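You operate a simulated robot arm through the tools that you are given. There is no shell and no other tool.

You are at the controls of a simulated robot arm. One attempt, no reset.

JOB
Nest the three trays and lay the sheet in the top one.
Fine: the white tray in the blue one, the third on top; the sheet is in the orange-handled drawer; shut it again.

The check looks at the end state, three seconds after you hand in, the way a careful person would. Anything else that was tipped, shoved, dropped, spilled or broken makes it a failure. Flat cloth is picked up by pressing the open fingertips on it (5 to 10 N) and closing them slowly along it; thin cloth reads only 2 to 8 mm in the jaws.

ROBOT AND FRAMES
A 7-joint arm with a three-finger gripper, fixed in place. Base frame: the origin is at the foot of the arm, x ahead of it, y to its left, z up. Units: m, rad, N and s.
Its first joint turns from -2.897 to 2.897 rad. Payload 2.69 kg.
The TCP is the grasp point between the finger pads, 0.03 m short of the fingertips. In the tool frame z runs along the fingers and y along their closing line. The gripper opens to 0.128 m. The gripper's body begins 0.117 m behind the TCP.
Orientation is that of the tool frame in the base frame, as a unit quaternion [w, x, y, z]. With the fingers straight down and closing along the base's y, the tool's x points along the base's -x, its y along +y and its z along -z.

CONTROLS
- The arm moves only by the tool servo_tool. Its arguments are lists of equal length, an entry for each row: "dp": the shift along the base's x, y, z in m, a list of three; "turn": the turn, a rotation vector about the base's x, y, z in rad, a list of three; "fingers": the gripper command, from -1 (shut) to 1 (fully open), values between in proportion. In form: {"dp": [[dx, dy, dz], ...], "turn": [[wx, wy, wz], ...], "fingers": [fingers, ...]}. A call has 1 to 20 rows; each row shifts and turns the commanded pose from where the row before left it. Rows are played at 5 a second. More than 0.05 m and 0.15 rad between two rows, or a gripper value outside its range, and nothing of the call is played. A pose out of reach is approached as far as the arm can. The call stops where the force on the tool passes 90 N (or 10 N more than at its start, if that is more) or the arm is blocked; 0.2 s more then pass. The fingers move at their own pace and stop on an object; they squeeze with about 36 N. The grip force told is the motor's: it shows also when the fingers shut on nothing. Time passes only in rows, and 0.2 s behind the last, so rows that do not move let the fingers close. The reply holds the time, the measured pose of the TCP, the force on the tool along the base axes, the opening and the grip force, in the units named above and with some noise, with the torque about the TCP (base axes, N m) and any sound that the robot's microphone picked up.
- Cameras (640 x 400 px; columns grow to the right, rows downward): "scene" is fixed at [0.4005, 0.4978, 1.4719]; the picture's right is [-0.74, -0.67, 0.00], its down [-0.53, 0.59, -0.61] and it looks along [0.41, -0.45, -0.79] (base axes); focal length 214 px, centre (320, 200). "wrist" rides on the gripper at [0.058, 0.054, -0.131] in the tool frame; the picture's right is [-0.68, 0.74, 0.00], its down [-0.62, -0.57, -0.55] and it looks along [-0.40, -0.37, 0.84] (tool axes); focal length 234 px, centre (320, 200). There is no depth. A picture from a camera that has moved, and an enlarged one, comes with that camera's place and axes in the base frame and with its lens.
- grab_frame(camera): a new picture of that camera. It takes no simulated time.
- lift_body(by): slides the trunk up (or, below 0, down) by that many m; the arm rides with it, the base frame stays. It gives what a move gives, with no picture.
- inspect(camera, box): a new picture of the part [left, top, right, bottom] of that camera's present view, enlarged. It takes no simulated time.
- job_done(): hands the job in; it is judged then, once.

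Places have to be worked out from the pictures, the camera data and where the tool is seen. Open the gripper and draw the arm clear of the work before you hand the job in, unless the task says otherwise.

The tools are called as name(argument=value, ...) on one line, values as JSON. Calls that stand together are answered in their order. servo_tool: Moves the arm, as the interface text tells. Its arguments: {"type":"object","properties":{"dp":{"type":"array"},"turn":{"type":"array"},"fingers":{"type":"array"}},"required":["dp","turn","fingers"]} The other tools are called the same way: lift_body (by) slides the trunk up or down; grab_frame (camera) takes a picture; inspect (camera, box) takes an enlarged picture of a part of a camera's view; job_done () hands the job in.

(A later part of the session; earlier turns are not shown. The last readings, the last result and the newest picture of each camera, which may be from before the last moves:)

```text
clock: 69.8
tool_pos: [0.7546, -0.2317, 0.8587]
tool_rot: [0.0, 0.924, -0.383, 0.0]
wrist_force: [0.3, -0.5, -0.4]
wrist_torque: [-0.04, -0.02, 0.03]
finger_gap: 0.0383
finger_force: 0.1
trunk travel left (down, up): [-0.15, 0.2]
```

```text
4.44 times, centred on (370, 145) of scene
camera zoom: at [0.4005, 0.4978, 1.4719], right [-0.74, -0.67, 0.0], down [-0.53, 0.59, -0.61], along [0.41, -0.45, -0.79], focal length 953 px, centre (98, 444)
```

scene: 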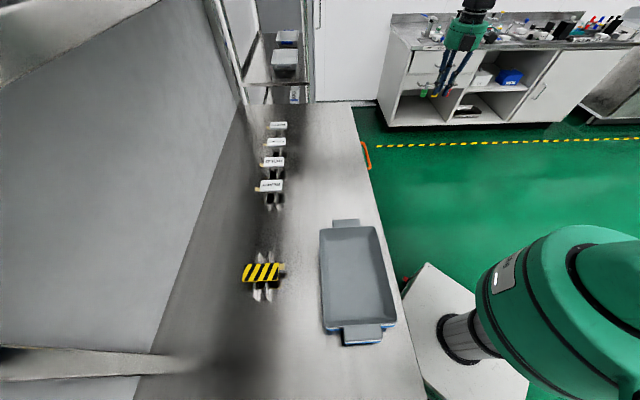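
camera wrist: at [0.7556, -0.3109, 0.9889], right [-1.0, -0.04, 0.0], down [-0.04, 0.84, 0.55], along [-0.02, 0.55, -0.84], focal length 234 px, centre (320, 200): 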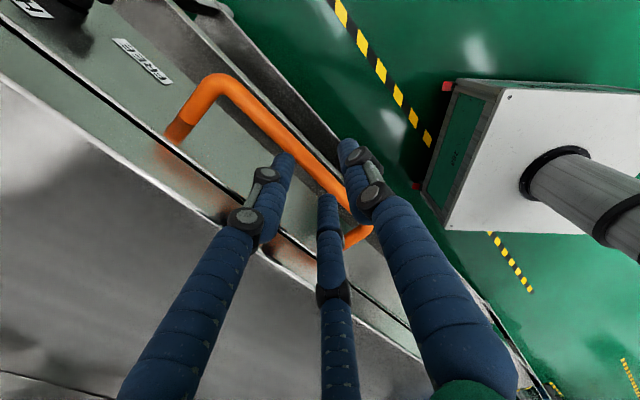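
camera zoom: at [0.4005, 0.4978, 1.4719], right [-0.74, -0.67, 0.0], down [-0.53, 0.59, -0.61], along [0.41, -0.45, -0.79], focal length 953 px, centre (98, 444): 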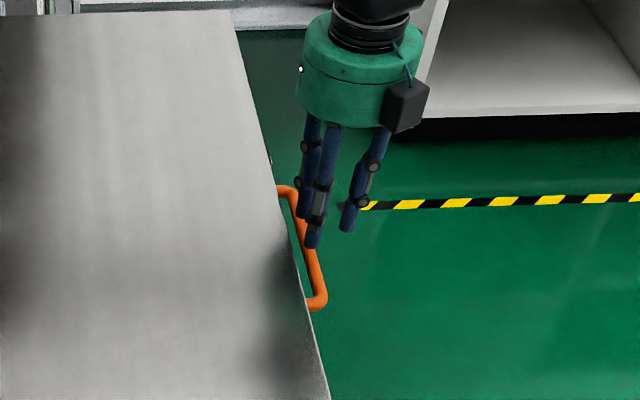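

The fingers straddle the bar properly. I go down the last 5 cm and close on it.

servo_tool(dp=[[0, 0, -0.02], [0, 0, -0.02], [0, 0, -0.012], [0, 0, 0], [0, 0, 0], [0, 0, 0], [0, 0, 0]], turn=[[0, 0, 0], [0, 0, 0], [0, 0, 0], [0, 0, 0], [0, 0, 0], [0, 0, 0], [0, 0, 0]], fingers=[-0.4, -0.4, -0.4, -0.4, -0.7, -1, -1])

grab_frame(camera="wrist")

```text
clock: 70.3
tool_pos: [0.7594, -0.2365, 0.8439]
tool_rot: [0.0, 0.924, -0.383, 0.009]
wrist_force: [-8.4, 4.7, 37.7]
wrist_torque: [1.18, 0.76, 0.38]
finger_gap: 0.0432
finger_force: 3.5
trunk travel left (down, up): [-0.15, 0.2]
stopped in row 2: the force on the tool passed its limit at 119 N (the readings are from after the stop); the commanded pose is now the measured one
```

```text
taken
camera wrist: at [0.7585, -0.3136, 0.9744], right [-1.0, -0.04, -0.02], down [-0.04, 0.84, 0.54], along [-0.01, 0.54, -0.84], focal length 234 px, centre (320, 200)
```

wrist: 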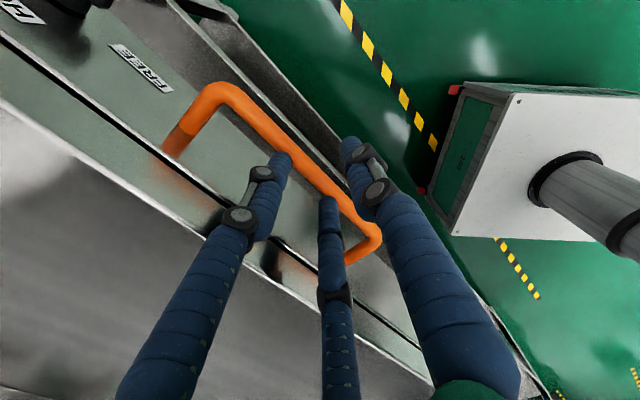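

The stop came from a fingertip landing on the bar: the torque places the contact at e1 −0.03, n +0.01 from the TCP, which matches the drawn three-finger layout (single finger toward me, a splayed pair on the far side). I back up and re-aim with a wider opening, shifting 11 mm toward the drawer.

servo_tool(dp=[[0, 0, 0.02], [0, 0, 0.01], [0.006, 0.0105, 0], [0, 0, 0]], turn=[[0, 0, 0], [0, 0, 0], [0, 0, 0], [0, 0, 0]], fingers=[-0.06, -0.06, -0.06, -0.06])

grab_frame(camera="wrist")

inspect(camera="wrist", box=[180, 60, 440, 260])

```text
clock: 71.3
tool_pos: [0.7635, -0.2236, 0.8669]
tool_rot: [0.001, 0.924, -0.383, 0.004]
wrist_force: [0.4, -1.3, 0.0]
wrist_torque: [-0.01, 0.03, 0.0]
finger_gap: 0.0603
finger_force: 0.0
trunk travel left (down, up): [-0.15, 0.2]
```

```text
taken
camera wrist: at [0.7643, -0.3026, 0.9978], right [-1.0, -0.04, -0.01], down [-0.04, 0.84, 0.55], along [-0.02, 0.54, -0.84], focal length 234 px, centre (320, 200)
```

wrist: 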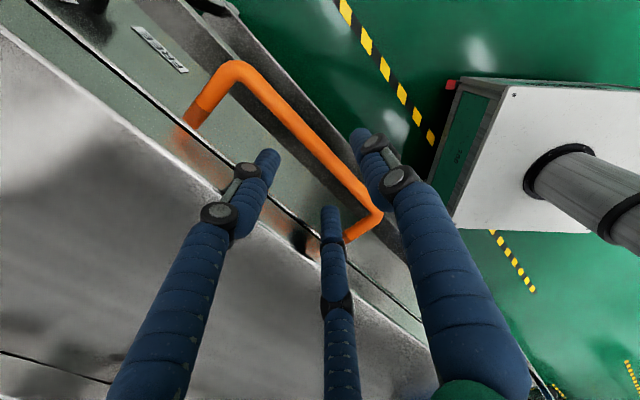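

```text
2.00 times, centred on (310, 160) of wrist
camera zoom: at [0.7643, -0.3026, 0.9978], right [-1.0, -0.04, -0.01], down [-0.04, 0.84, 0.55], along [-0.02, 0.54, -0.84], focal length 468 px, centre (340, 280)
```

zoom: 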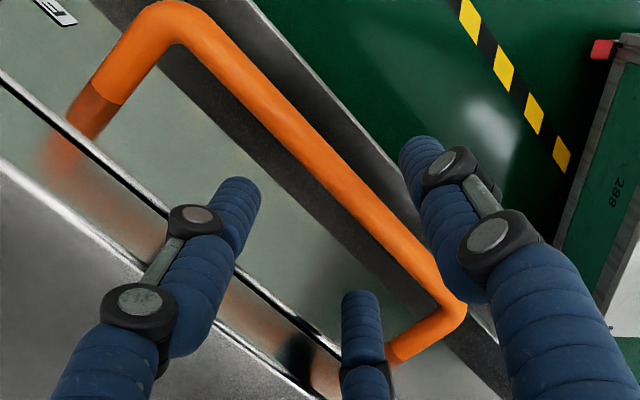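

Clearances now look right on both sides of the bar. I descend again, gently.

servo_tool(dp=[[0, 0, -0.015], [0, 0, -0.015], [0, 0, -0.015], [0, 0, -0.012], [0, 0, 0]], turn=[[0, 0, 0], [0, 0, 0], [0, 0, 0], [0, 0, 0], [0, 0, 0]], fingers=[-0.06, -0.06, -0.06, -0.06, -0.06])

inspect(camera="wrist", box=[180, 60, 440, 260])

```text
clock: 72.5
tool_pos: [0.7646, -0.2245, 0.8105]
tool_rot: [0.001, 0.924, -0.383, 0.005]
wrist_force: [1.3, 0.7, -0.4]
wrist_torque: [0.0, 0.01, -0.02]
finger_gap: 0.06
finger_force: 0.0
trunk travel left (down, up): [-0.15, 0.2]
```

```text
2.00 times, centred on (310, 160) of wrist
camera zoom: at [0.7651, -0.3032, 0.9409], right [-1.0, -0.04, -0.01], down [-0.04, 0.84, 0.55], along [-0.02, 0.54, -0.84], focal length 468 px, centre (340, 280)
```

zoom: 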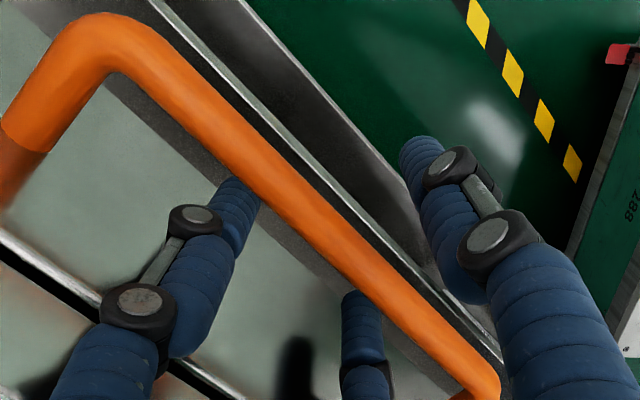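

The fingers are now on both sides of the bar with no contact. I close on it.

servo_tool(dp=[[0, 0, 0], [0, 0, 0], [0, 0, 0], [0, 0, 0]], turn=[[0, 0, 0], [0, 0, 0], [0, 0, 0], [0, 0, 0]], fingers=[-0.4, -0.8, -1, -1])

inspect(camera="wrist", box=[180, 60, 440, 260])

```text
clock: 73.5
tool_pos: [0.7643, -0.2244, 0.8113]
tool_rot: [0.001, 0.924, -0.384, 0.003]
wrist_force: [-3.8, 8.6, -1.4]
wrist_torque: [0.06, 0.06, -0.43]
finger_gap: 0.0219
finger_force: 45.1
trunk travel left (down, up): [-0.15, 0.2]
```

```text
2.00 times, centred on (310, 160) of wrist
camera zoom: at [0.7645, -0.3026, 0.9407], right [-1.0, -0.04, -0.01], down [-0.04, 0.84, 0.55], along [-0.02, 0.54, -0.84], focal length 468 px, centre (340, 280)
```

zoom: 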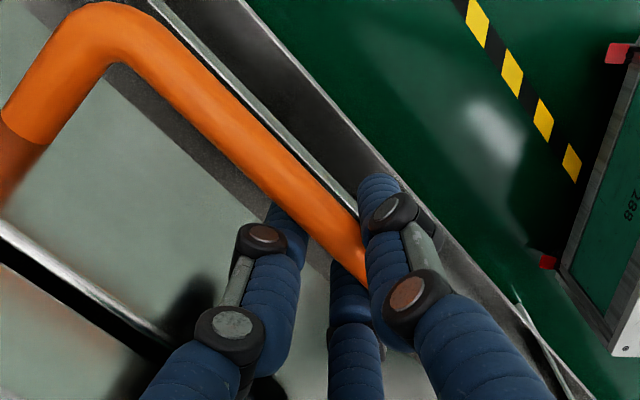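

The bar is gripped (gap 22 mm). I pull straight out, 2 cm first, and read the resistance.

servo_tool(dp=[[-0.0035, -0.0035, 0], [-0.0055, -0.0055, 0], [-0.007, -0.007, 0], [0, 0, 0]], turn=[[0, 0, 0], [0, 0, 0], [0, 0, 0], [0, 0, 0]], fingers=[-1, -1, -1, -1])

grab_frame(camera="wrist")

grab_frame(camera="scene")

```text
clock: 74.5
tool_pos: [0.7463, -0.2398, 0.8105]
tool_rot: [0.0, 0.924, -0.383, 0.004]
wrist_force: [-11.5, 8.4, 1.2]
wrist_torque: [0.32, 0.34, -0.53]
finger_gap: 0.0214
finger_force: 44.8
trunk travel left (down, up): [-0.15, 0.2]
```

```text
taken
camera wrist: at [0.7479, -0.3191, 0.9407], right [-1.0, -0.04, -0.01], down [-0.04, 0.84, 0.54], along [-0.02, 0.54, -0.84], focal length 234 px, centre (320, 200)
```

wrist: 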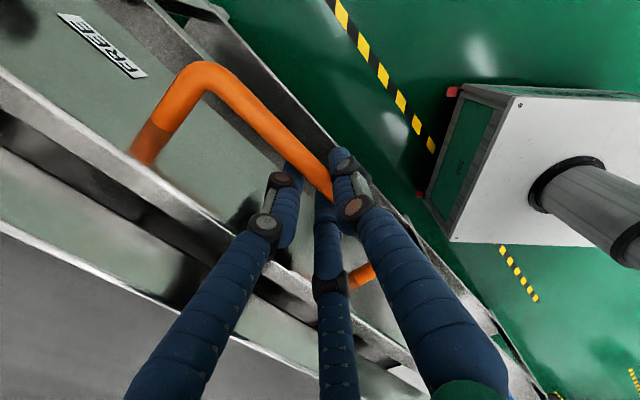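

```text
taken
```

scene: 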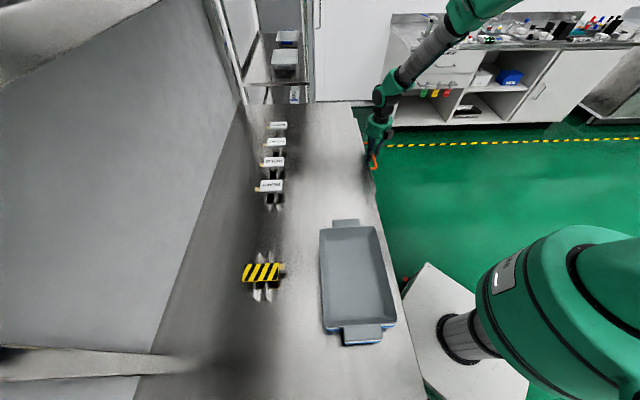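

The drawer is sliding freely. I keep pulling, about 20 cm more, then look inside.

servo_tool(dp=[[-0.0071, -0.0071, 0], [-0.0106, -0.0106, 0], [-0.0141, -0.0141, 0], [-0.0141, -0.0141, 0], [-0.0141, -0.0141, 0], [-0.0141, -0.0141, 0], [-0.0141, -0.0141, 0], [-0.0141, -0.0141, 0], [-0.0141, -0.0141, 0], [-0.0141, -0.0141, 0], [-0.0071, -0.0071, 0], [0, 0, 0]], turn=[[0, 0, 0], [0, 0, 0], [0, 0, 0], [0, 0, 0], [0, 0, 0], [0, 0, 0], [0, 0, 0], [0, 0, 0], [0, 0, 0], [0, 0, 0], [0, 0, 0], [0, 0, 0]], fingers=[-1, -1, -1, -1, -1, -1, -1, -1, -1, -1, -1, -1])

grab_frame(camera="wrist")

grab_frame(camera="scene")

```text
clock: 77.2
tool_pos: [0.6098, -0.3778, 0.8099]
tool_rot: [0.001, 0.924, -0.382, 0.004]
wrist_force: [-7.5, 5.5, -7.9]
wrist_torque: [-0.04, -0.11, -0.51]
finger_gap: 0.0218
finger_force: 45.0
trunk travel left (down, up): [-0.15, 0.2]
```

```text
taken
camera wrist: at [0.6109, -0.4564, 0.9407], right [-1.0, -0.04, -0.01], down [-0.04, 0.84, 0.55], along [-0.02, 0.55, -0.84], focal length 234 px, centre (320, 200)
```

wrist: 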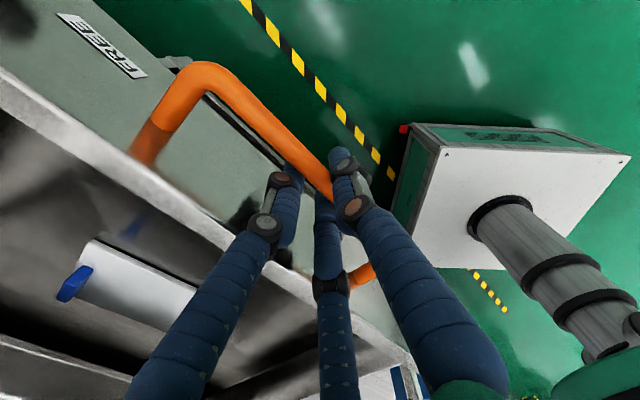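

```text
taken
```

scene: 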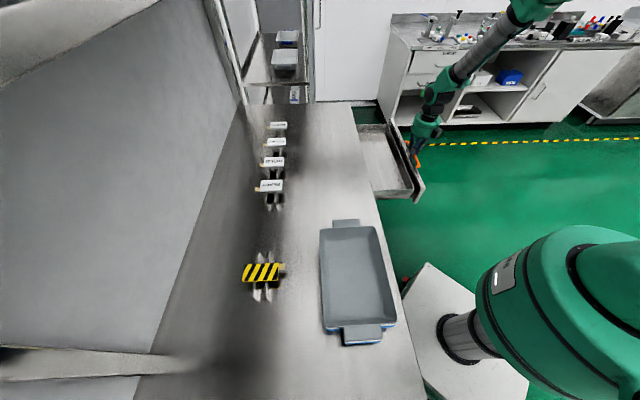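

The drawer is open about 21 cm and I can see some things inside. I zoom to find the sheet.

inspect(camera="scene", box=[340, 110, 440, 210])

inspect(camera="wrist", box=[0, 60, 280, 400])

```text
4.00 times, centred on (390, 160) of scene
camera zoom: at [0.4005, 0.4978, 1.4719], right [-0.74, -0.67, 0.0], down [-0.53, 0.59, -0.61], along [0.41, -0.45, -0.79], focal length 858 px, centre (40, 360)
```

zoom: 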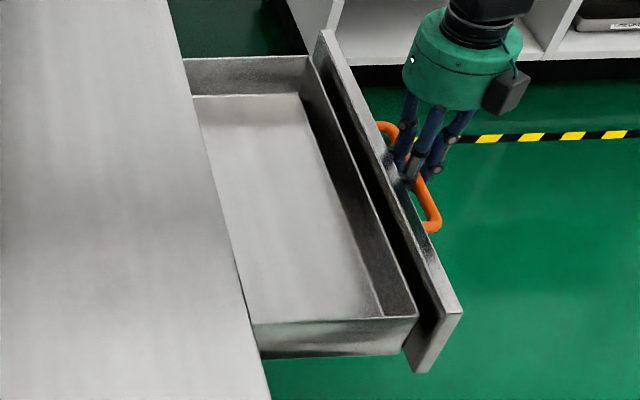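

```text
1.18 times, centred on (140, 230) of wrist
camera zoom: at [0.6109, -0.4564, 0.9407], right [-1.0, -0.04, -0.01], down [-0.04, 0.84, 0.55], along [-0.02, 0.55, -0.84], focal length 276 px, centre (532, 165)
```

zoom: 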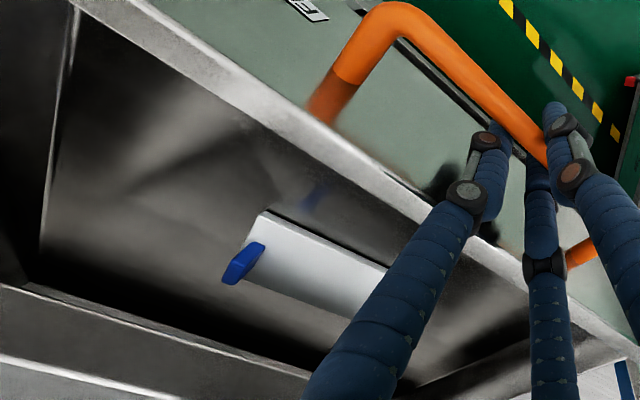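

The drawer's front part is empty; a white object with a blue tab lies deeper (n≈0.49, still under the bench top). I pull the drawer out further, carefully.

servo_tool(dp=[[-0.0071, -0.0071, 0], [-0.0106, -0.0106, 0], [-0.0106, -0.0106, 0], [-0.0106, -0.0106, 0], [-0.0106, -0.0106, 0], [-0.0106, -0.0106, 0], [-0.0071, -0.0071, 0], [0, 0, 0]], turn=[[0, 0, 0], [0, 0, 0], [0, 0, 0], [0, 0, 0], [0, 0, 0], [0, 0, 0], [0, 0, 0], [0, 0, 0]], fingers=[-1, -1, -1, -1, -1, -1, -1, -1])

grab_frame(camera="wrist")

inspect(camera="scene", box=[330, 100, 450, 220])

```text
clock: 78.4
tool_pos: [0.5532, -0.4156, 0.8134]
tool_rot: [0.002, 0.923, -0.385, -0.001]
wrist_force: [11.3, -11.8, -25.6]
wrist_torque: [-0.27, -0.45, 0.17]
finger_gap: 0.0226
finger_force: 44.2
out of reach, approached as far as the arm can: row 5, 6
trunk travel left (down, up): [-0.15, 0.2]
stopped in row 6: the force on the tool passed its limit at 141 N (the readings are from after the stop); the commanded pose is now the measured one
```

```text
taken
camera wrist: at [0.5558, -0.4942, 0.944], right [-1.0, -0.04, 0.01], down [-0.03, 0.84, 0.55], along [-0.03, 0.55, -0.84], focal length 234 px, centre (320, 200)
```

wrist: 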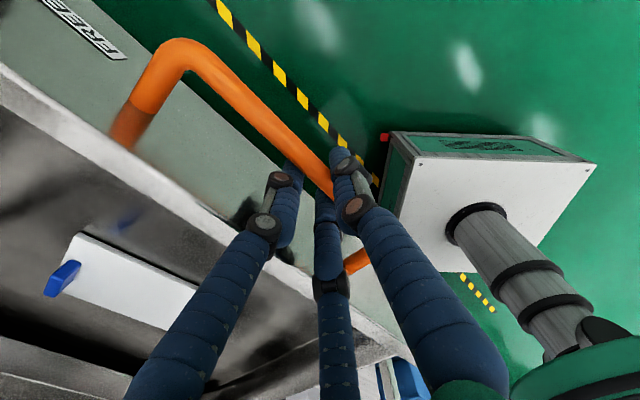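

```text
3.33 times, centred on (390, 160) of scene
camera zoom: at [0.4005, 0.4978, 1.4719], right [-0.74, -0.67, 0.0], down [-0.53, 0.59, -0.61], along [0.41, -0.45, -0.79], focal length 715 px, centre (87, 333)
```

zoom: 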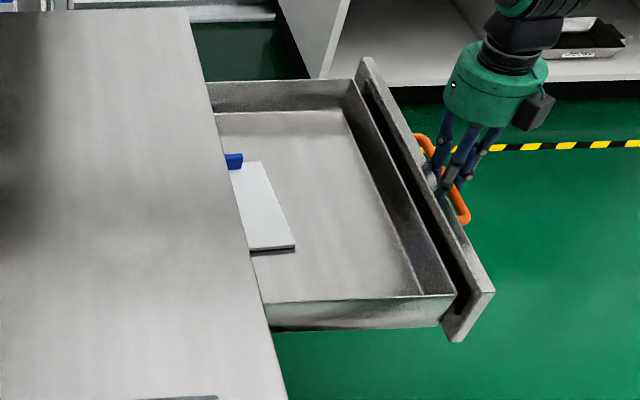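

The arm hit a reach limit, but the drawer is now open about 28 cm. I release the handle, rise straight up and then look into the drawer.

servo_tool(dp=[[0, 0, 0], [0, 0, 0], [0, 0, 0.015], [0, 0, 0.03], [0, 0, 0.04], [0, 0, 0.04], [0, 0, 0.04], [0, 0, 0]], turn=[[0, 0, 0], [0, 0, 0], [0, 0, 0], [0, 0, 0], [0, 0, 0], [0, 0, 0], [0, 0, 0], [0, 0, 0]], fingers=[-0.3, -0.06, -0.06, -0.06, -0.06, -0.06, -0.06, -0.06])

grab_frame(camera="wrist")

inspect(camera="scene", box=[330, 100, 450, 220])

```text
clock: 80.2
tool_pos: [0.5512, -0.4126, 0.9818]
tool_rot: [0.003, 0.923, -0.385, -0.002]
wrist_force: [-0.7, 0.1, 0.1]
wrist_torque: [0.01, -0.02, 0.02]
finger_gap: 0.0602
finger_force: 0.1
trunk travel left (down, up): [-0.15, 0.2]
```

```text
taken
camera wrist: at [0.5539, -0.4911, 1.1122], right [-1.0, -0.04, 0.0], down [-0.03, 0.84, 0.55], along [-0.02, 0.54, -0.84], focal length 234 px, centre (320, 200)
```

wrist: 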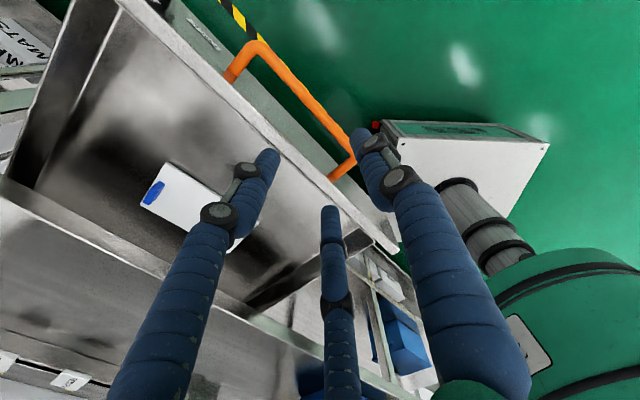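

```text
3.33 times, centred on (390, 160) of scene
camera zoom: at [0.4005, 0.4978, 1.4719], right [-0.74, -0.67, 0.0], down [-0.53, 0.59, -0.61], along [0.41, -0.45, -0.79], focal length 715 px, centre (87, 333)
```

zoom: 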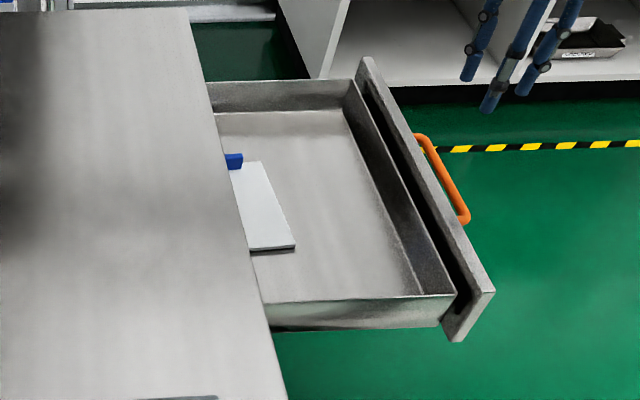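

The white object has a blue tab on its far end. I move the hand forward over the drawer for an unobstructed view of it.

servo_tool(dp=[[0.025, 0.025, 0.01], [0.025, 0.025, 0.01], [0.025, 0.025, 0.01], [0.025, 0.025, 0.01], [0.025, 0.025, 0.01], [0, 0, 0]], turn=[[0, 0, 0], [0, 0, 0], [0, 0, 0], [0, 0, 0], [0, 0, 0], [0, 0, 0]], fingers=[-1, -1, -1, -1, -1, -1])

grab_frame(camera="wrist")

inspect(camera="wrist", box=[80, 60, 320, 220])

inspect(camera="scene", box=[360, 135, 400, 185])

```text
clock: 81.6
tool_pos: [0.6764, -0.2886, 1.0314]
tool_rot: [0.002, 0.923, -0.384, -0.001]
wrist_force: [-0.1, -0.7, 0.6]
wrist_torque: [-0.04, 0.02, -0.03]
finger_gap: 0.002
finger_force: 31.9
trunk travel left (down, up): [-0.15, 0.2]
```

```text
taken
camera wrist: at [0.6791, -0.3672, 1.1613], right [-1.0, -0.04, 0.0], down [-0.03, 0.84, 0.55], along [-0.03, 0.54, -0.84], focal length 234 px, centre (320, 200)
```

wrist: 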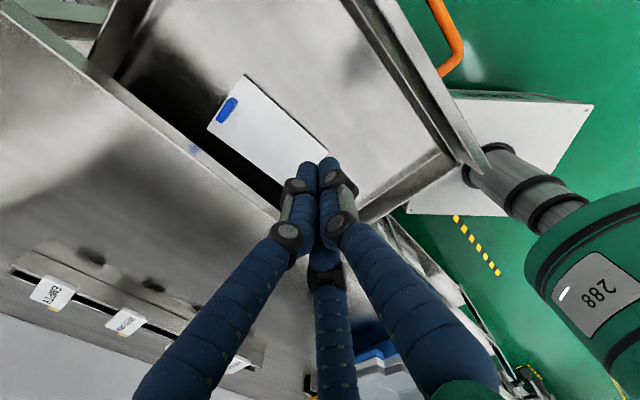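

```text
2.50 times, centred on (200, 140) of wrist
camera zoom: at [0.6791, -0.3672, 1.1613], right [-1.0, -0.04, 0.0], down [-0.03, 0.84, 0.55], along [-0.03, 0.54, -0.84], focal length 585 px, centre (620, 350)
```

zoom: 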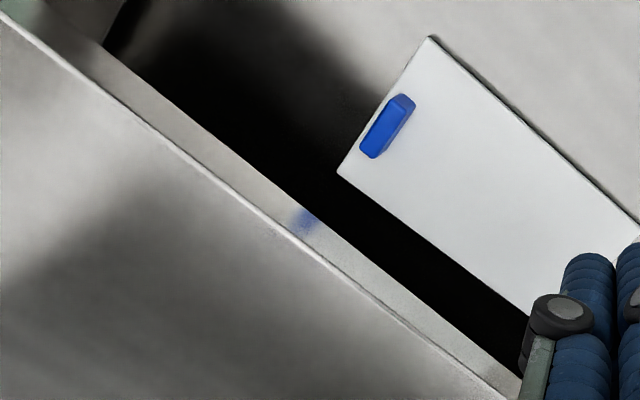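

```text
8.00 times, centred on (380, 160) of scene
camera zoom: at [0.4005, 0.4978, 1.4719], right [-0.74, -0.67, 0.0], down [-0.53, 0.59, -0.61], along [0.41, -0.45, -0.79], focal length 1716 px, centre (-160, 520)
```

zoom: 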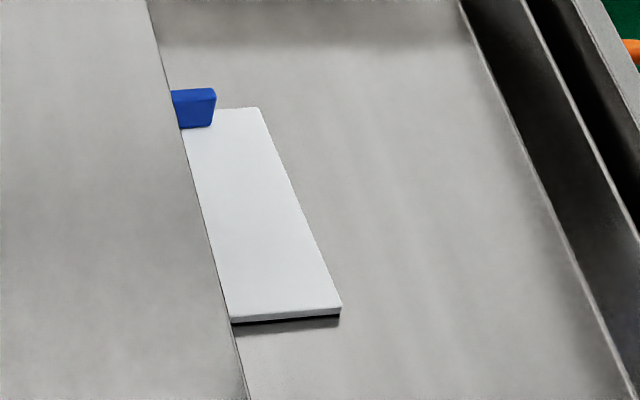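

The object is a thin rigid white sheet (~0.18 × 0.113 m) with an upright blue grip tab at its far end, lying at z≈0.76. Before taking it I check deeper in the drawer by tilting the camera to look under the bench top.

servo_tool(dp=[[0.0115, -0.025, -0.02], [0.0115, -0.025, -0.025], [0.0115, -0.025, -0.025], [0.0115, -0.025, -0.025], [0.0115, -0.025, -0.02], [0, 0, 0]], turn=[[0.099, -0.099, 0], [0.099, -0.099, 0], [0.099, -0.099, 0], [0.099, -0.099, 0], [0.099, -0.099, 0], [0, 0, 0]], fingers=[-1, -1, -1, -1, -1, -1])

grab_frame(camera="wrist")

grab_frame(camera="scene")

```text
clock: 83.0
tool_pos: [0.7679, -0.3451, 1.0044]
tool_rot: [-0.205, 0.884, -0.414, 0.07]
wrist_force: [-1.1, 0.2, 0.8]
wrist_torque: [-0.03, -0.04, -0.02]
finger_gap: 0.0021
finger_force: 31.5
out of reach, approached as far as the arm can: row 2, 3, 4, 5
trunk travel left (down, up): [-0.15, 0.2]
```

```text
taken
camera wrist: at [0.7294, -0.4603, 1.0974], right [-0.96, 0.09, -0.28], down [-0.16, 0.63, 0.76], along [0.24, 0.78, -0.58], focal length 234 px, centre (320, 200)
```

wrist: 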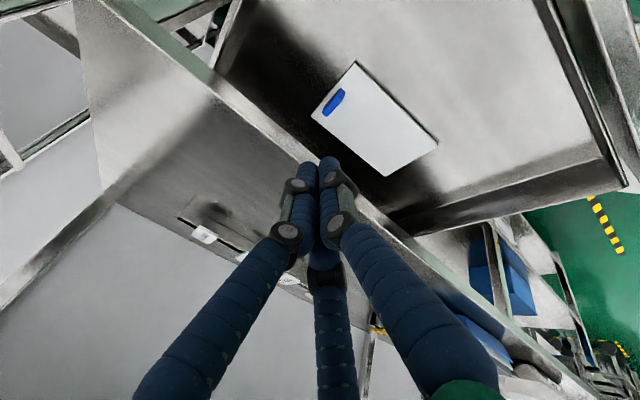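

```text
taken
```

scene: 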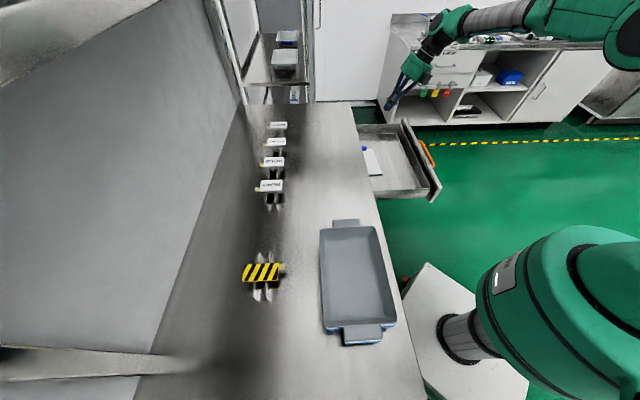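

From here the whole sheet is visible with nothing else around it. I zoom to see the tab's shape.

inspect(camera="wrist", box=[290, 50, 450, 190])

inspect(camera="wrist", box=[200, 0, 640, 240])

```text
2.86 times, centred on (370, 120) of wrist
camera zoom: at [0.7294, -0.4603, 1.0974], right [-0.96, 0.09, -0.28], down [-0.16, 0.63, 0.76], along [0.24, 0.78, -0.58], focal length 669 px, centre (177, 429)
```

zoom: 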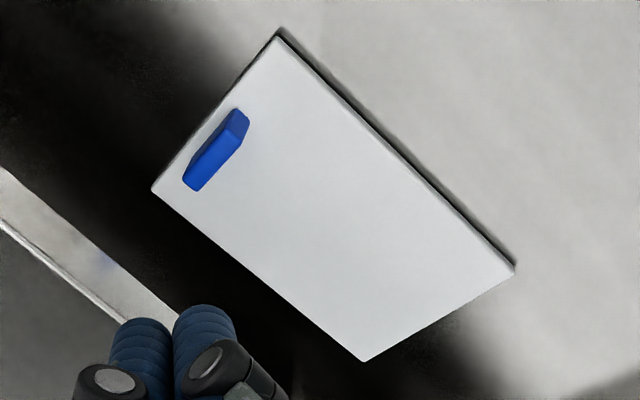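

```text
1.45 times, centred on (420, 120) of wrist
camera zoom: at [0.7294, -0.4603, 1.0974], right [-0.96, 0.09, -0.28], down [-0.16, 0.63, 0.76], along [0.24, 0.78, -0.58], focal length 341 px, centre (174, 316)
```

zoom: 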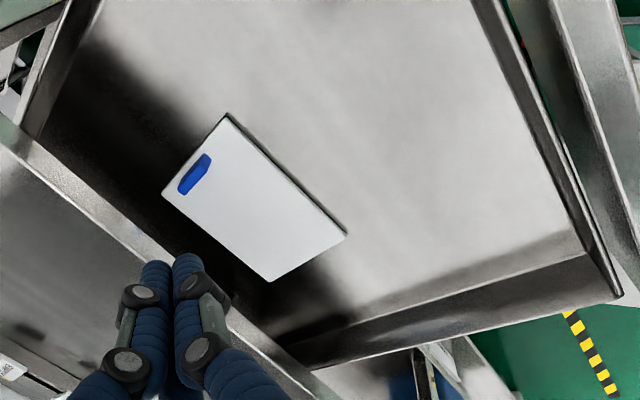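

It's a rigid ~0.176 × 0.11 m plate, yawed about 4.6°, with a tab ~45 × 10 × 25 mm near its far end at about (0.816, -0.282). The tab is only ~4.5 cm from the bench edge, so I'd like the drawer a little further out. First I undo the tilt.

servo_tool(dp=[[-0.0115, 0.025, 0.02], [-0.0115, 0.025, 0.025], [-0.0115, 0.025, 0.025], [-0.0115, 0.025, 0.025], [-0.0115, 0.025, 0.02], [0, 0, 0]], turn=[[-0.099, 0.099, 0], [-0.099, 0.099, 0], [-0.099, 0.099, 0], [-0.099, 0.099, 0], [-0.099, 0.099, 0], [0, 0, 0]], fingers=[-1, -1, -1, -1, -1, -1])

```text
clock: 84.4
tool_pos: [0.711, -0.2226, 1.1177]
tool_rot: [0.123, 0.897, -0.421, -0.05]
wrist_force: [-0.4, 0.5, -0.9]
wrist_torque: [-0.07, -0.01, 0.04]
finger_gap: 0.0019
finger_force: 31.4
trunk travel left (down, up): [-0.15, 0.2]
```

The command had been clipped, so I ended tilted the other way. I level the tool, turn to yaw ≈50° and move above the gap behind the handle.

servo_tool(dp=[[0, 0, 0], [0, 0, 0], [-0.0131, -0.0187, -0.01], [-0.0131, -0.0187, -0.01], [-0.0131, -0.0187, -0.01], [-0.0131, -0.0187, -0.01], [-0.0131, -0.0187, -0.01], [-0.0131, -0.0187, -0.01], [-0.0131, -0.0187, -0.01], [-0.0131, -0.0187, -0.01], [-0.0131, -0.0187, -0.01], [-0.0131, -0.0187, -0.01], [0, 0, 0]], turn=[[0.094, -0.094, 0], [0.094, -0.094, 0], [0, 0, -0.14], [0, 0, -0.14], [0, 0, -0.14], [0, 0, -0.14], [0, 0, -0.14], [0, 0, -0.14], [0, 0, -0.14], [0, 0, -0.14], [0, 0, -0.14], [0, 0, -0.14], [0, 0, 0]], fingers=[-1, -1, -1, -1, -1, -1, -1, -1, -1, -1, -1, -1, -1])

grab_frame(camera="wrist")

inspect(camera="scene", box=[340, 60, 480, 210])

```text
clock: 87.2
tool_pos: [0.5801, -0.4105, 1.0183]
tool_rot: [0.005, -0.419, 0.908, 0.002]
wrist_force: [0.9, -0.3, -0.5]
wrist_torque: [0.06, -0.02, 0.0]
finger_gap: 0.0019
finger_force: 31.4
trunk travel left (down, up): [-0.15, 0.2]
```

```text
taken
camera wrist: at [0.4983, -0.4207, 1.1474], right [-0.12, 0.99, 0.01], down [0.83, 0.1, 0.56], along [0.55, 0.07, -0.83], focal length 234 px, centre (320, 200)
```

wrist: 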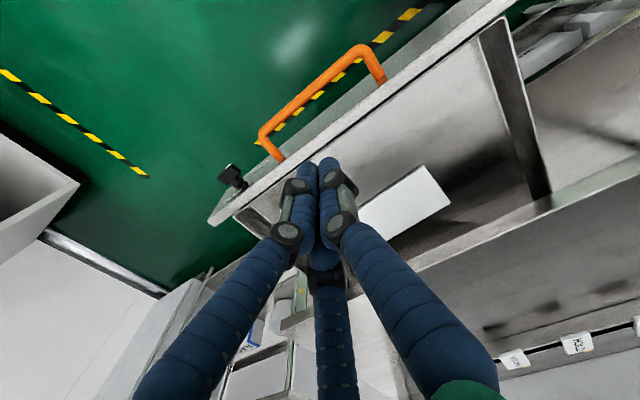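

```text
2.67 times, centred on (410, 135) of scene
camera zoom: at [0.4005, 0.4978, 1.4719], right [-0.74, -0.67, 0.0], down [-0.53, 0.59, -0.61], along [0.41, -0.45, -0.79], focal length 572 px, centre (80, 373)
```

zoom: 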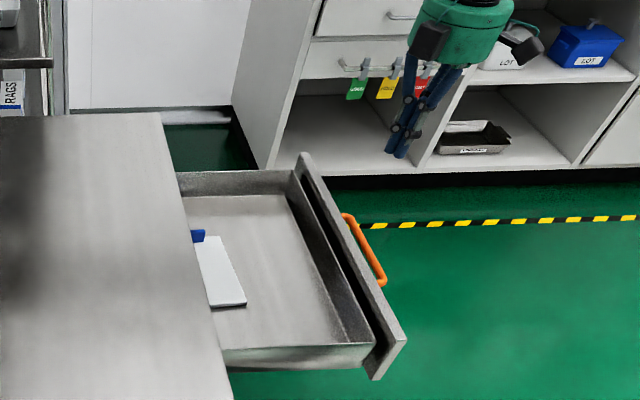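

The tool is level at yaw ≈49.5°, which matches the tab. Rather than force the drawer further, I'll grip the tab slightly off-centre toward me (keeping clear of the bench edge), and slide the sheet out before lifting. First I hover over the tab.

servo_tool(dp=[[0.0393, 0.0196, 0], [0.0393, 0.0196, 0], [0.0393, 0.0196, 0], [0.0393, 0.0196, 0], [0.0393, 0.0196, 0], [0.0394, 0.0195, 0], [0, 0, -0.03], [0, 0, -0.03], [0, 0, 0]], turn=[[0, 0, 0], [0, 0, 0], [0, 0, 0], [0, 0, 0], [0, 0, 0], [0, 0, 0], [0, 0, 0], [0, 0, 0], [0, 0, 0]], fingers=[-1, -1, -1, -1, -0.375, -0.375, -0.375, -0.375, -0.375])

grab_frame(camera="wrist")

inspect(camera="wrist", box=[220, 80, 480, 260])

inspect(camera="scene", box=[340, 80, 440, 190])

```text
clock: 89.2
tool_pos: [0.8158, -0.2905, 0.9581]
tool_rot: [0.005, -0.419, 0.908, 0.002]
wrist_force: [-0.1, -0.3, -1.0]
wrist_torque: [0.02, 0.03, 0.05]
finger_gap: 0.04
finger_force: 0.1
trunk travel left (down, up): [-0.15, 0.2]
```

```text
taken
camera wrist: at [0.7338, -0.3021, 1.087], right [-0.12, 0.99, 0.01], down [0.83, 0.1, 0.56], along [0.55, 0.07, -0.83], focal length 234 px, centre (320, 200)
```

wrist: 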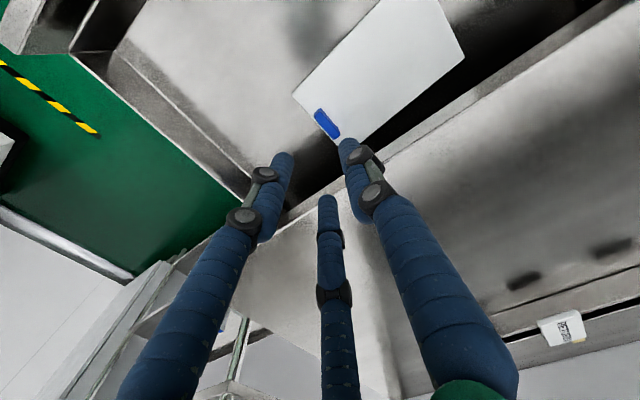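

```text
2.22 times, centred on (350, 170) of wrist
camera zoom: at [0.7338, -0.3021, 1.087], right [-0.12, 0.99, 0.01], down [0.83, 0.1, 0.56], along [0.55, 0.07, -0.83], focal length 520 px, centre (253, 267)
```

zoom: 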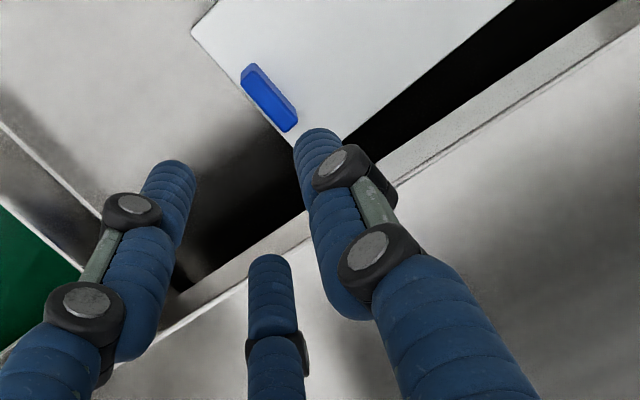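

```text
3.64 times, centred on (390, 135) of scene
camera zoom: at [0.4005, 0.4978, 1.4719], right [-0.74, -0.67, 0.0], down [-0.53, 0.59, -0.61], along [0.41, -0.45, -0.79], focal length 780 px, centre (66, 436)
```

zoom: 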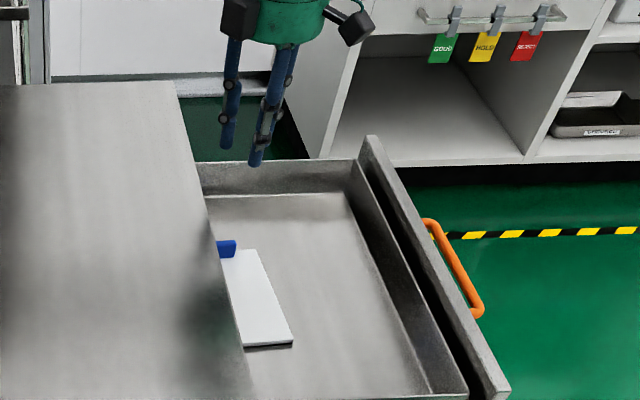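

Recomputed: tab centre (0.816, -0.282), bench edge n≈0.422; the nearest finger stays ~13 mm clear of the edge. I descend to just above the sheet and check.

servo_tool(dp=[[0.0015, -0.0013, -0.04], [0, 0, -0.04], [0, 0, -0.04], [0, 0, 0]], turn=[[0, 0, 0], [0, 0, 0], [0, 0, 0], [0, 0, 0]], fingers=[-0.375, -0.375, -0.375, -0.375])

inspect(camera="wrist", box=[220, 60, 480, 240])

inspect(camera="scene", box=[340, 80, 440, 190])

```text
clock: 90.2
tool_pos: [0.8156, -0.2935, 0.8369]
tool_rot: [0.005, -0.42, 0.908, 0.003]
wrist_force: [1.4, -0.8, 0.4]
wrist_torque: [0.0, 0.01, -0.05]
finger_gap: 0.04
finger_force: 0.0
trunk travel left (down, up): [-0.15, 0.2]
```

```text
2.22 times, centred on (350, 150) of wrist
camera zoom: at [0.7346, -0.304, 0.967], right [-0.12, 0.99, 0.01], down [0.83, 0.1, 0.56], along [0.55, 0.07, -0.83], focal length 520 px, centre (253, 311)
```

zoom: 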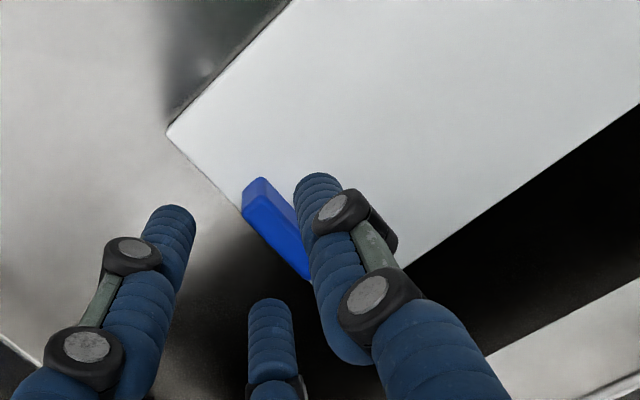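

```text
3.64 times, centred on (390, 135) of scene
camera zoom: at [0.4005, 0.4978, 1.4719], right [-0.74, -0.67, 0.0], down [-0.53, 0.59, -0.61], along [0.41, -0.45, -0.79], focal length 780 px, centre (66, 436)
```

zoom: 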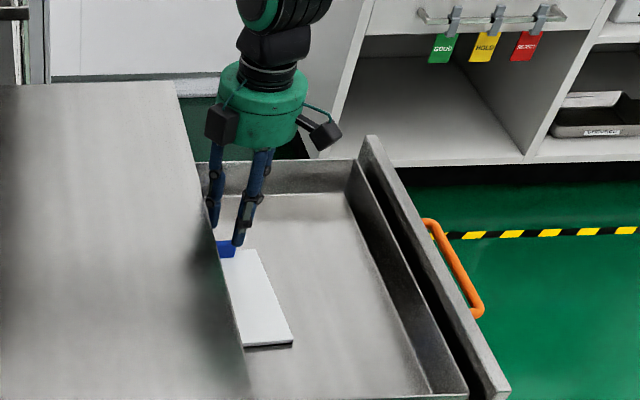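

The tab's near end is closer to my fingers than I'd like, so I shift 6 mm along the tab toward the bench, narrow the opening slightly and go down the rest.

servo_tool(dp=[[0.0039, 0.0046, 0], [0, 0, 0]], turn=[[0, 0, 0], [0, 0, 0]], fingers=[-0.46, -0.46])

inspect(camera="wrist", box=[240, 80, 420, 220])

```text
clock: 90.8
tool_pos: [0.8191, -0.2887, 0.8383]
tool_rot: [0.005, -0.42, 0.908, 0.002]
wrist_force: [-0.4, -0.5, 1.3]
wrist_torque: [0.02, 0.01, -0.02]
finger_gap: 0.0344
finger_force: 0.0
trunk travel left (down, up): [-0.15, 0.2]
```

```text
2.86 times, centred on (330, 150) of wrist
camera zoom: at [0.7386, -0.2993, 0.9674], right [-0.12, 0.99, 0.01], down [0.83, 0.1, 0.56], along [0.55, 0.07, -0.83], focal length 669 px, centre (291, 343)
```

zoom: 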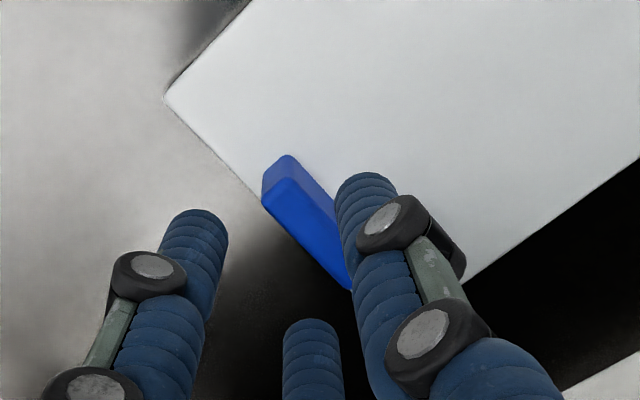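

I estimate the tab centre still ~5 mm further toward the bench, so I nudge that way (finger margin to the bench edge ~7 mm) and then lower slowly to just above the sheet.

servo_tool(dp=[[0.0032, 0.0038, 0], [0, 0, -0.01], [0, 0, -0.01], [0, 0, 0]], turn=[[0, 0, 0], [0, 0, 0], [0, 0, 0], [0, 0, 0]], fingers=[-0.46, -0.46, -0.46, -0.46])

inspect(camera="wrist", box=[240, 80, 420, 220])

inspect(camera="scene", box=[350, 90, 420, 170])

```text
clock: 91.8
tool_pos: [0.8244, -0.2863, 0.8179]
tool_rot: [0.005, -0.419, 0.908, 0.002]
wrist_force: [0.0, -1.8, 1.1]
wrist_torque: [0.15, -0.06, -0.11]
finger_gap: 0.0338
finger_force: 0.0
trunk travel left (down, up): [-0.15, 0.2]
```

```text
2.86 times, centred on (330, 150) of wrist
camera zoom: at [0.7432, -0.2964, 0.9472], right [-0.12, 0.99, 0.01], down [0.83, 0.1, 0.56], along [0.55, 0.07, -0.83], focal length 669 px, centre (291, 343)
```

zoom: 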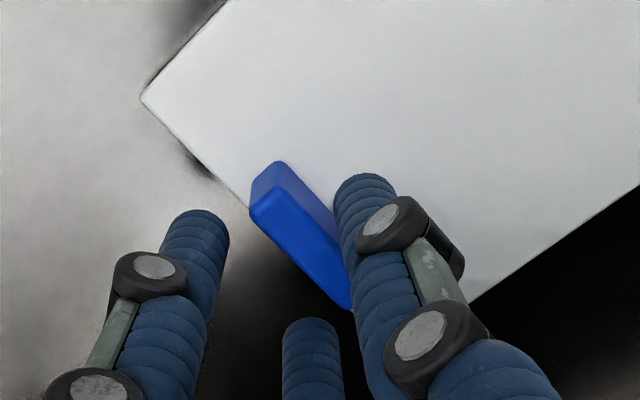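

```text
5.00 times, centred on (385, 130) of scene
camera zoom: at [0.4005, 0.4978, 1.4719], right [-0.74, -0.67, 0.0], down [-0.53, 0.59, -0.61], along [0.41, -0.45, -0.79], focal length 1072 px, centre (-5, 550)
```

zoom: 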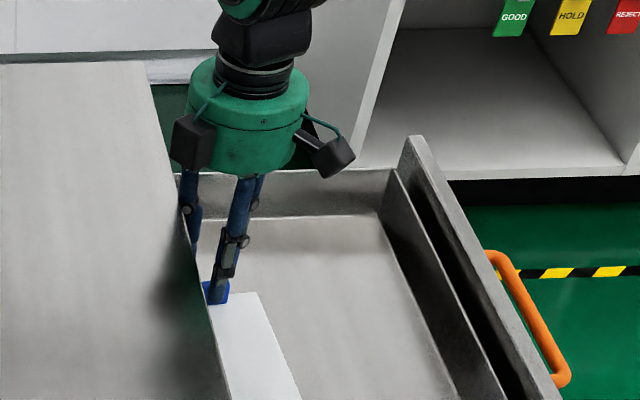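

The light torque reading fits a knuckle just touching the bench edge, so there's no more room that way. I'll grip the tab a bit off-centre here, only to drag the sheet toward me, and then regrip it properly.

servo_tool(dp=[[-0.004, 0.0008, 0], [0, 0, -0.005], [0, 0, -0.004], [0, 0, 0]], turn=[[0, 0, 0], [0, 0, 0], [0, 0, 0], [0, 0, 0]], fingers=[-0.46, -0.46, -0.46, -0.46])

inspect(camera="wrist", box=[240, 80, 420, 220])

```text
clock: 92.8
tool_pos: [0.82, -0.2845, 0.8075]
tool_rot: [0.005, -0.42, 0.908, 0.002]
wrist_force: [-0.3, 0.1, 0.9]
wrist_torque: [-0.03, -0.01, -0.03]
finger_gap: 0.0346
finger_force: 0.0
trunk travel left (down, up): [-0.15, 0.2]
```

```text
2.86 times, centred on (330, 150) of wrist
camera zoom: at [0.7391, -0.2946, 0.9377], right [-0.12, 0.99, 0.01], down [0.83, 0.1, 0.56], along [0.55, 0.07, -0.83], focal length 669 px, centre (291, 343)
```

zoom: 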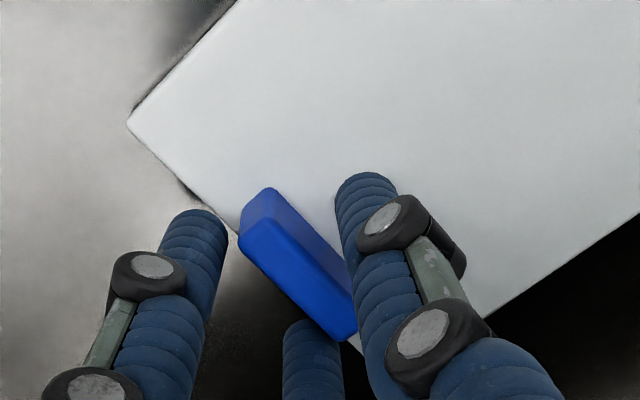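

No contact now, and the tab sits well between the fingers (pair's one finger just ~3 mm past its end). I close slowly.

servo_tool(dp=[[0, 0, 0], [0, 0, 0], [0, 0, 0], [0, 0, 0], [0, 0, 0]], turn=[[0, 0, 0], [0, 0, 0], [0, 0, 0], [0, 0, 0], [0, 0, 0]], fingers=[-0.6, -0.75, -0.9, -1, -1])

inspect(camera="wrist", box=[240, 80, 420, 220])

```text
clock: 94.0
tool_pos: [0.8202, -0.2852, 0.8086]
tool_rot: [0.004, -0.419, 0.908, 0.003]
wrist_force: [0.5, -0.1, 0.1]
wrist_torque: [-0.02, 0.02, -0.02]
finger_gap: 0.0193
finger_force: 36.3
trunk travel left (down, up): [-0.15, 0.2]
```

```text
2.86 times, centred on (330, 150) of wrist
camera zoom: at [0.739, -0.2946, 0.9379], right [-0.12, 0.99, 0.01], down [0.83, 0.1, 0.56], along [0.55, 0.07, -0.83], focal length 669 px, centre (291, 343)
```

zoom: 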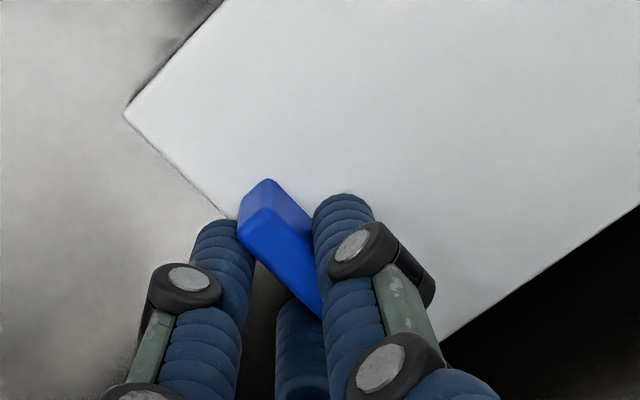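

The grip closed at 19 mm as expected for the ~10 mm tab. I lift a few millimetres and slide the sheet out toward me (−n) 5 cm from under the bench edge.

servo_tool(dp=[[0, 0, 0.003], [0, 0, 0.004], [-0.007, -0.007, 0.001], [-0.01, -0.01, 0], [-0.01, -0.01, 0], [-0.01, -0.01, 0], [0, 0, 0]], turn=[[0, 0, 0], [0, 0, 0], [0, 0, 0], [0, 0, 0], [0, 0, 0], [0, 0, 0], [0, 0, 0]], fingers=[-1, -1, -1, -1, -1, -1, -1])

grab_frame(camera="wrist")

inspect(camera="scene", box=[340, 90, 440, 200])

```text
clock: 95.6
tool_pos: [0.7824, -0.3216, 0.816]
tool_rot: [0.004, -0.419, 0.908, 0.002]
wrist_force: [-0.5, 0.1, -0.9]
wrist_torque: [0.0, -0.04, -0.01]
finger_gap: 0.0191
finger_force: 35.5
trunk travel left (down, up): [-0.15, 0.2]
```

```text
taken
camera wrist: at [0.7014, -0.3319, 0.946], right [-0.12, 0.99, 0.01], down [0.83, 0.1, 0.56], along [0.55, 0.07, -0.83], focal length 234 px, centre (320, 200)
```

wrist: 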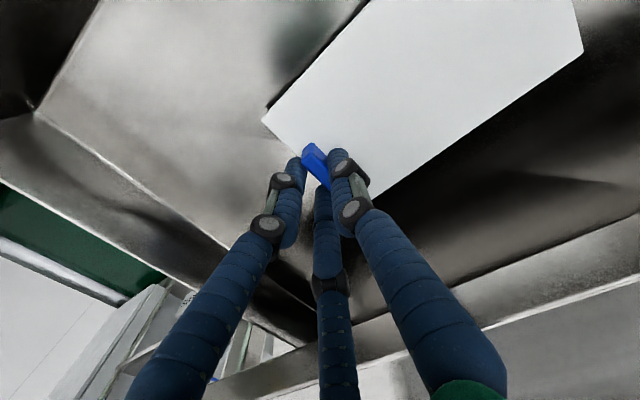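

```text
3.64 times, centred on (390, 145) of scene
camera zoom: at [0.4005, 0.4978, 1.4719], right [-0.74, -0.67, 0.0], down [-0.53, 0.59, -0.61], along [0.41, -0.45, -0.79], focal length 780 px, centre (66, 400)
```

zoom: 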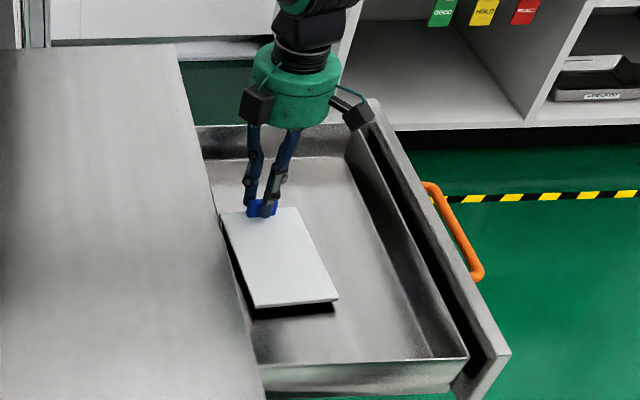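

The sheet is out from under the edge and held nearly level. I move another 1.5 cm toward me and lift it straight up out of the drawer.

servo_tool(dp=[[-0.007, -0.007, 0.002], [-0.005, -0.005, 0.008], [0, 0, 0.015], [0, 0, 0.025], [0, 0, 0.03], [0, 0, 0.03], [0, 0, 0.035], [0, 0, 0.035], [0, 0, 0.035], [0, 0, 0.03], [0, 0, 0.02], [0, 0, 0]], turn=[[0, 0, 0], [0, 0, 0], [0, 0, 0], [0, 0, 0], [0, 0, 0], [0, 0, 0], [0, 0, 0], [0, 0, 0], [0, 0, 0], [0, 0, 0], [0, 0, 0], [0, 0, 0]], fingers=[-1, -1, -1, -1, -1, -1, -1, -1, -1, -1, -1, -1])

grab_frame(camera="wrist")

grab_frame(camera="scene")

```text
clock: 98.2
tool_pos: [0.7722, -0.3325, 1.0811]
tool_rot: [0.005, -0.42, 0.908, 0.003]
wrist_force: [-0.3, -0.1, -0.6]
wrist_torque: [-0.03, -0.01, 0.0]
finger_gap: 0.0193
finger_force: 35.8
trunk travel left (down, up): [-0.15, 0.2]
```

```text
taken
camera wrist: at [0.6918, -0.3437, 1.2113], right [-0.12, 0.99, 0.01], down [0.83, 0.1, 0.56], along [0.55, 0.07, -0.83], focal length 234 px, centre (320, 200)
```

wrist: 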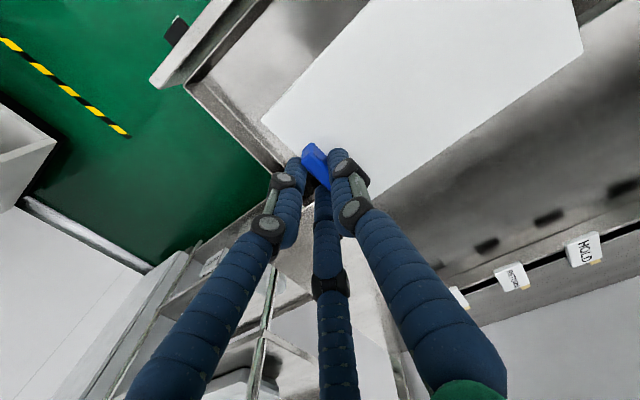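

```text
taken
```

scene: 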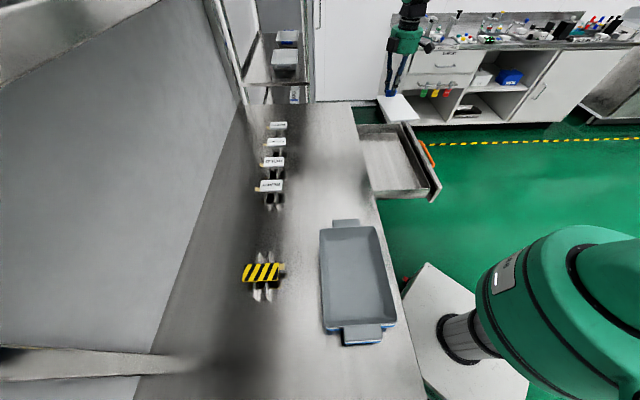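

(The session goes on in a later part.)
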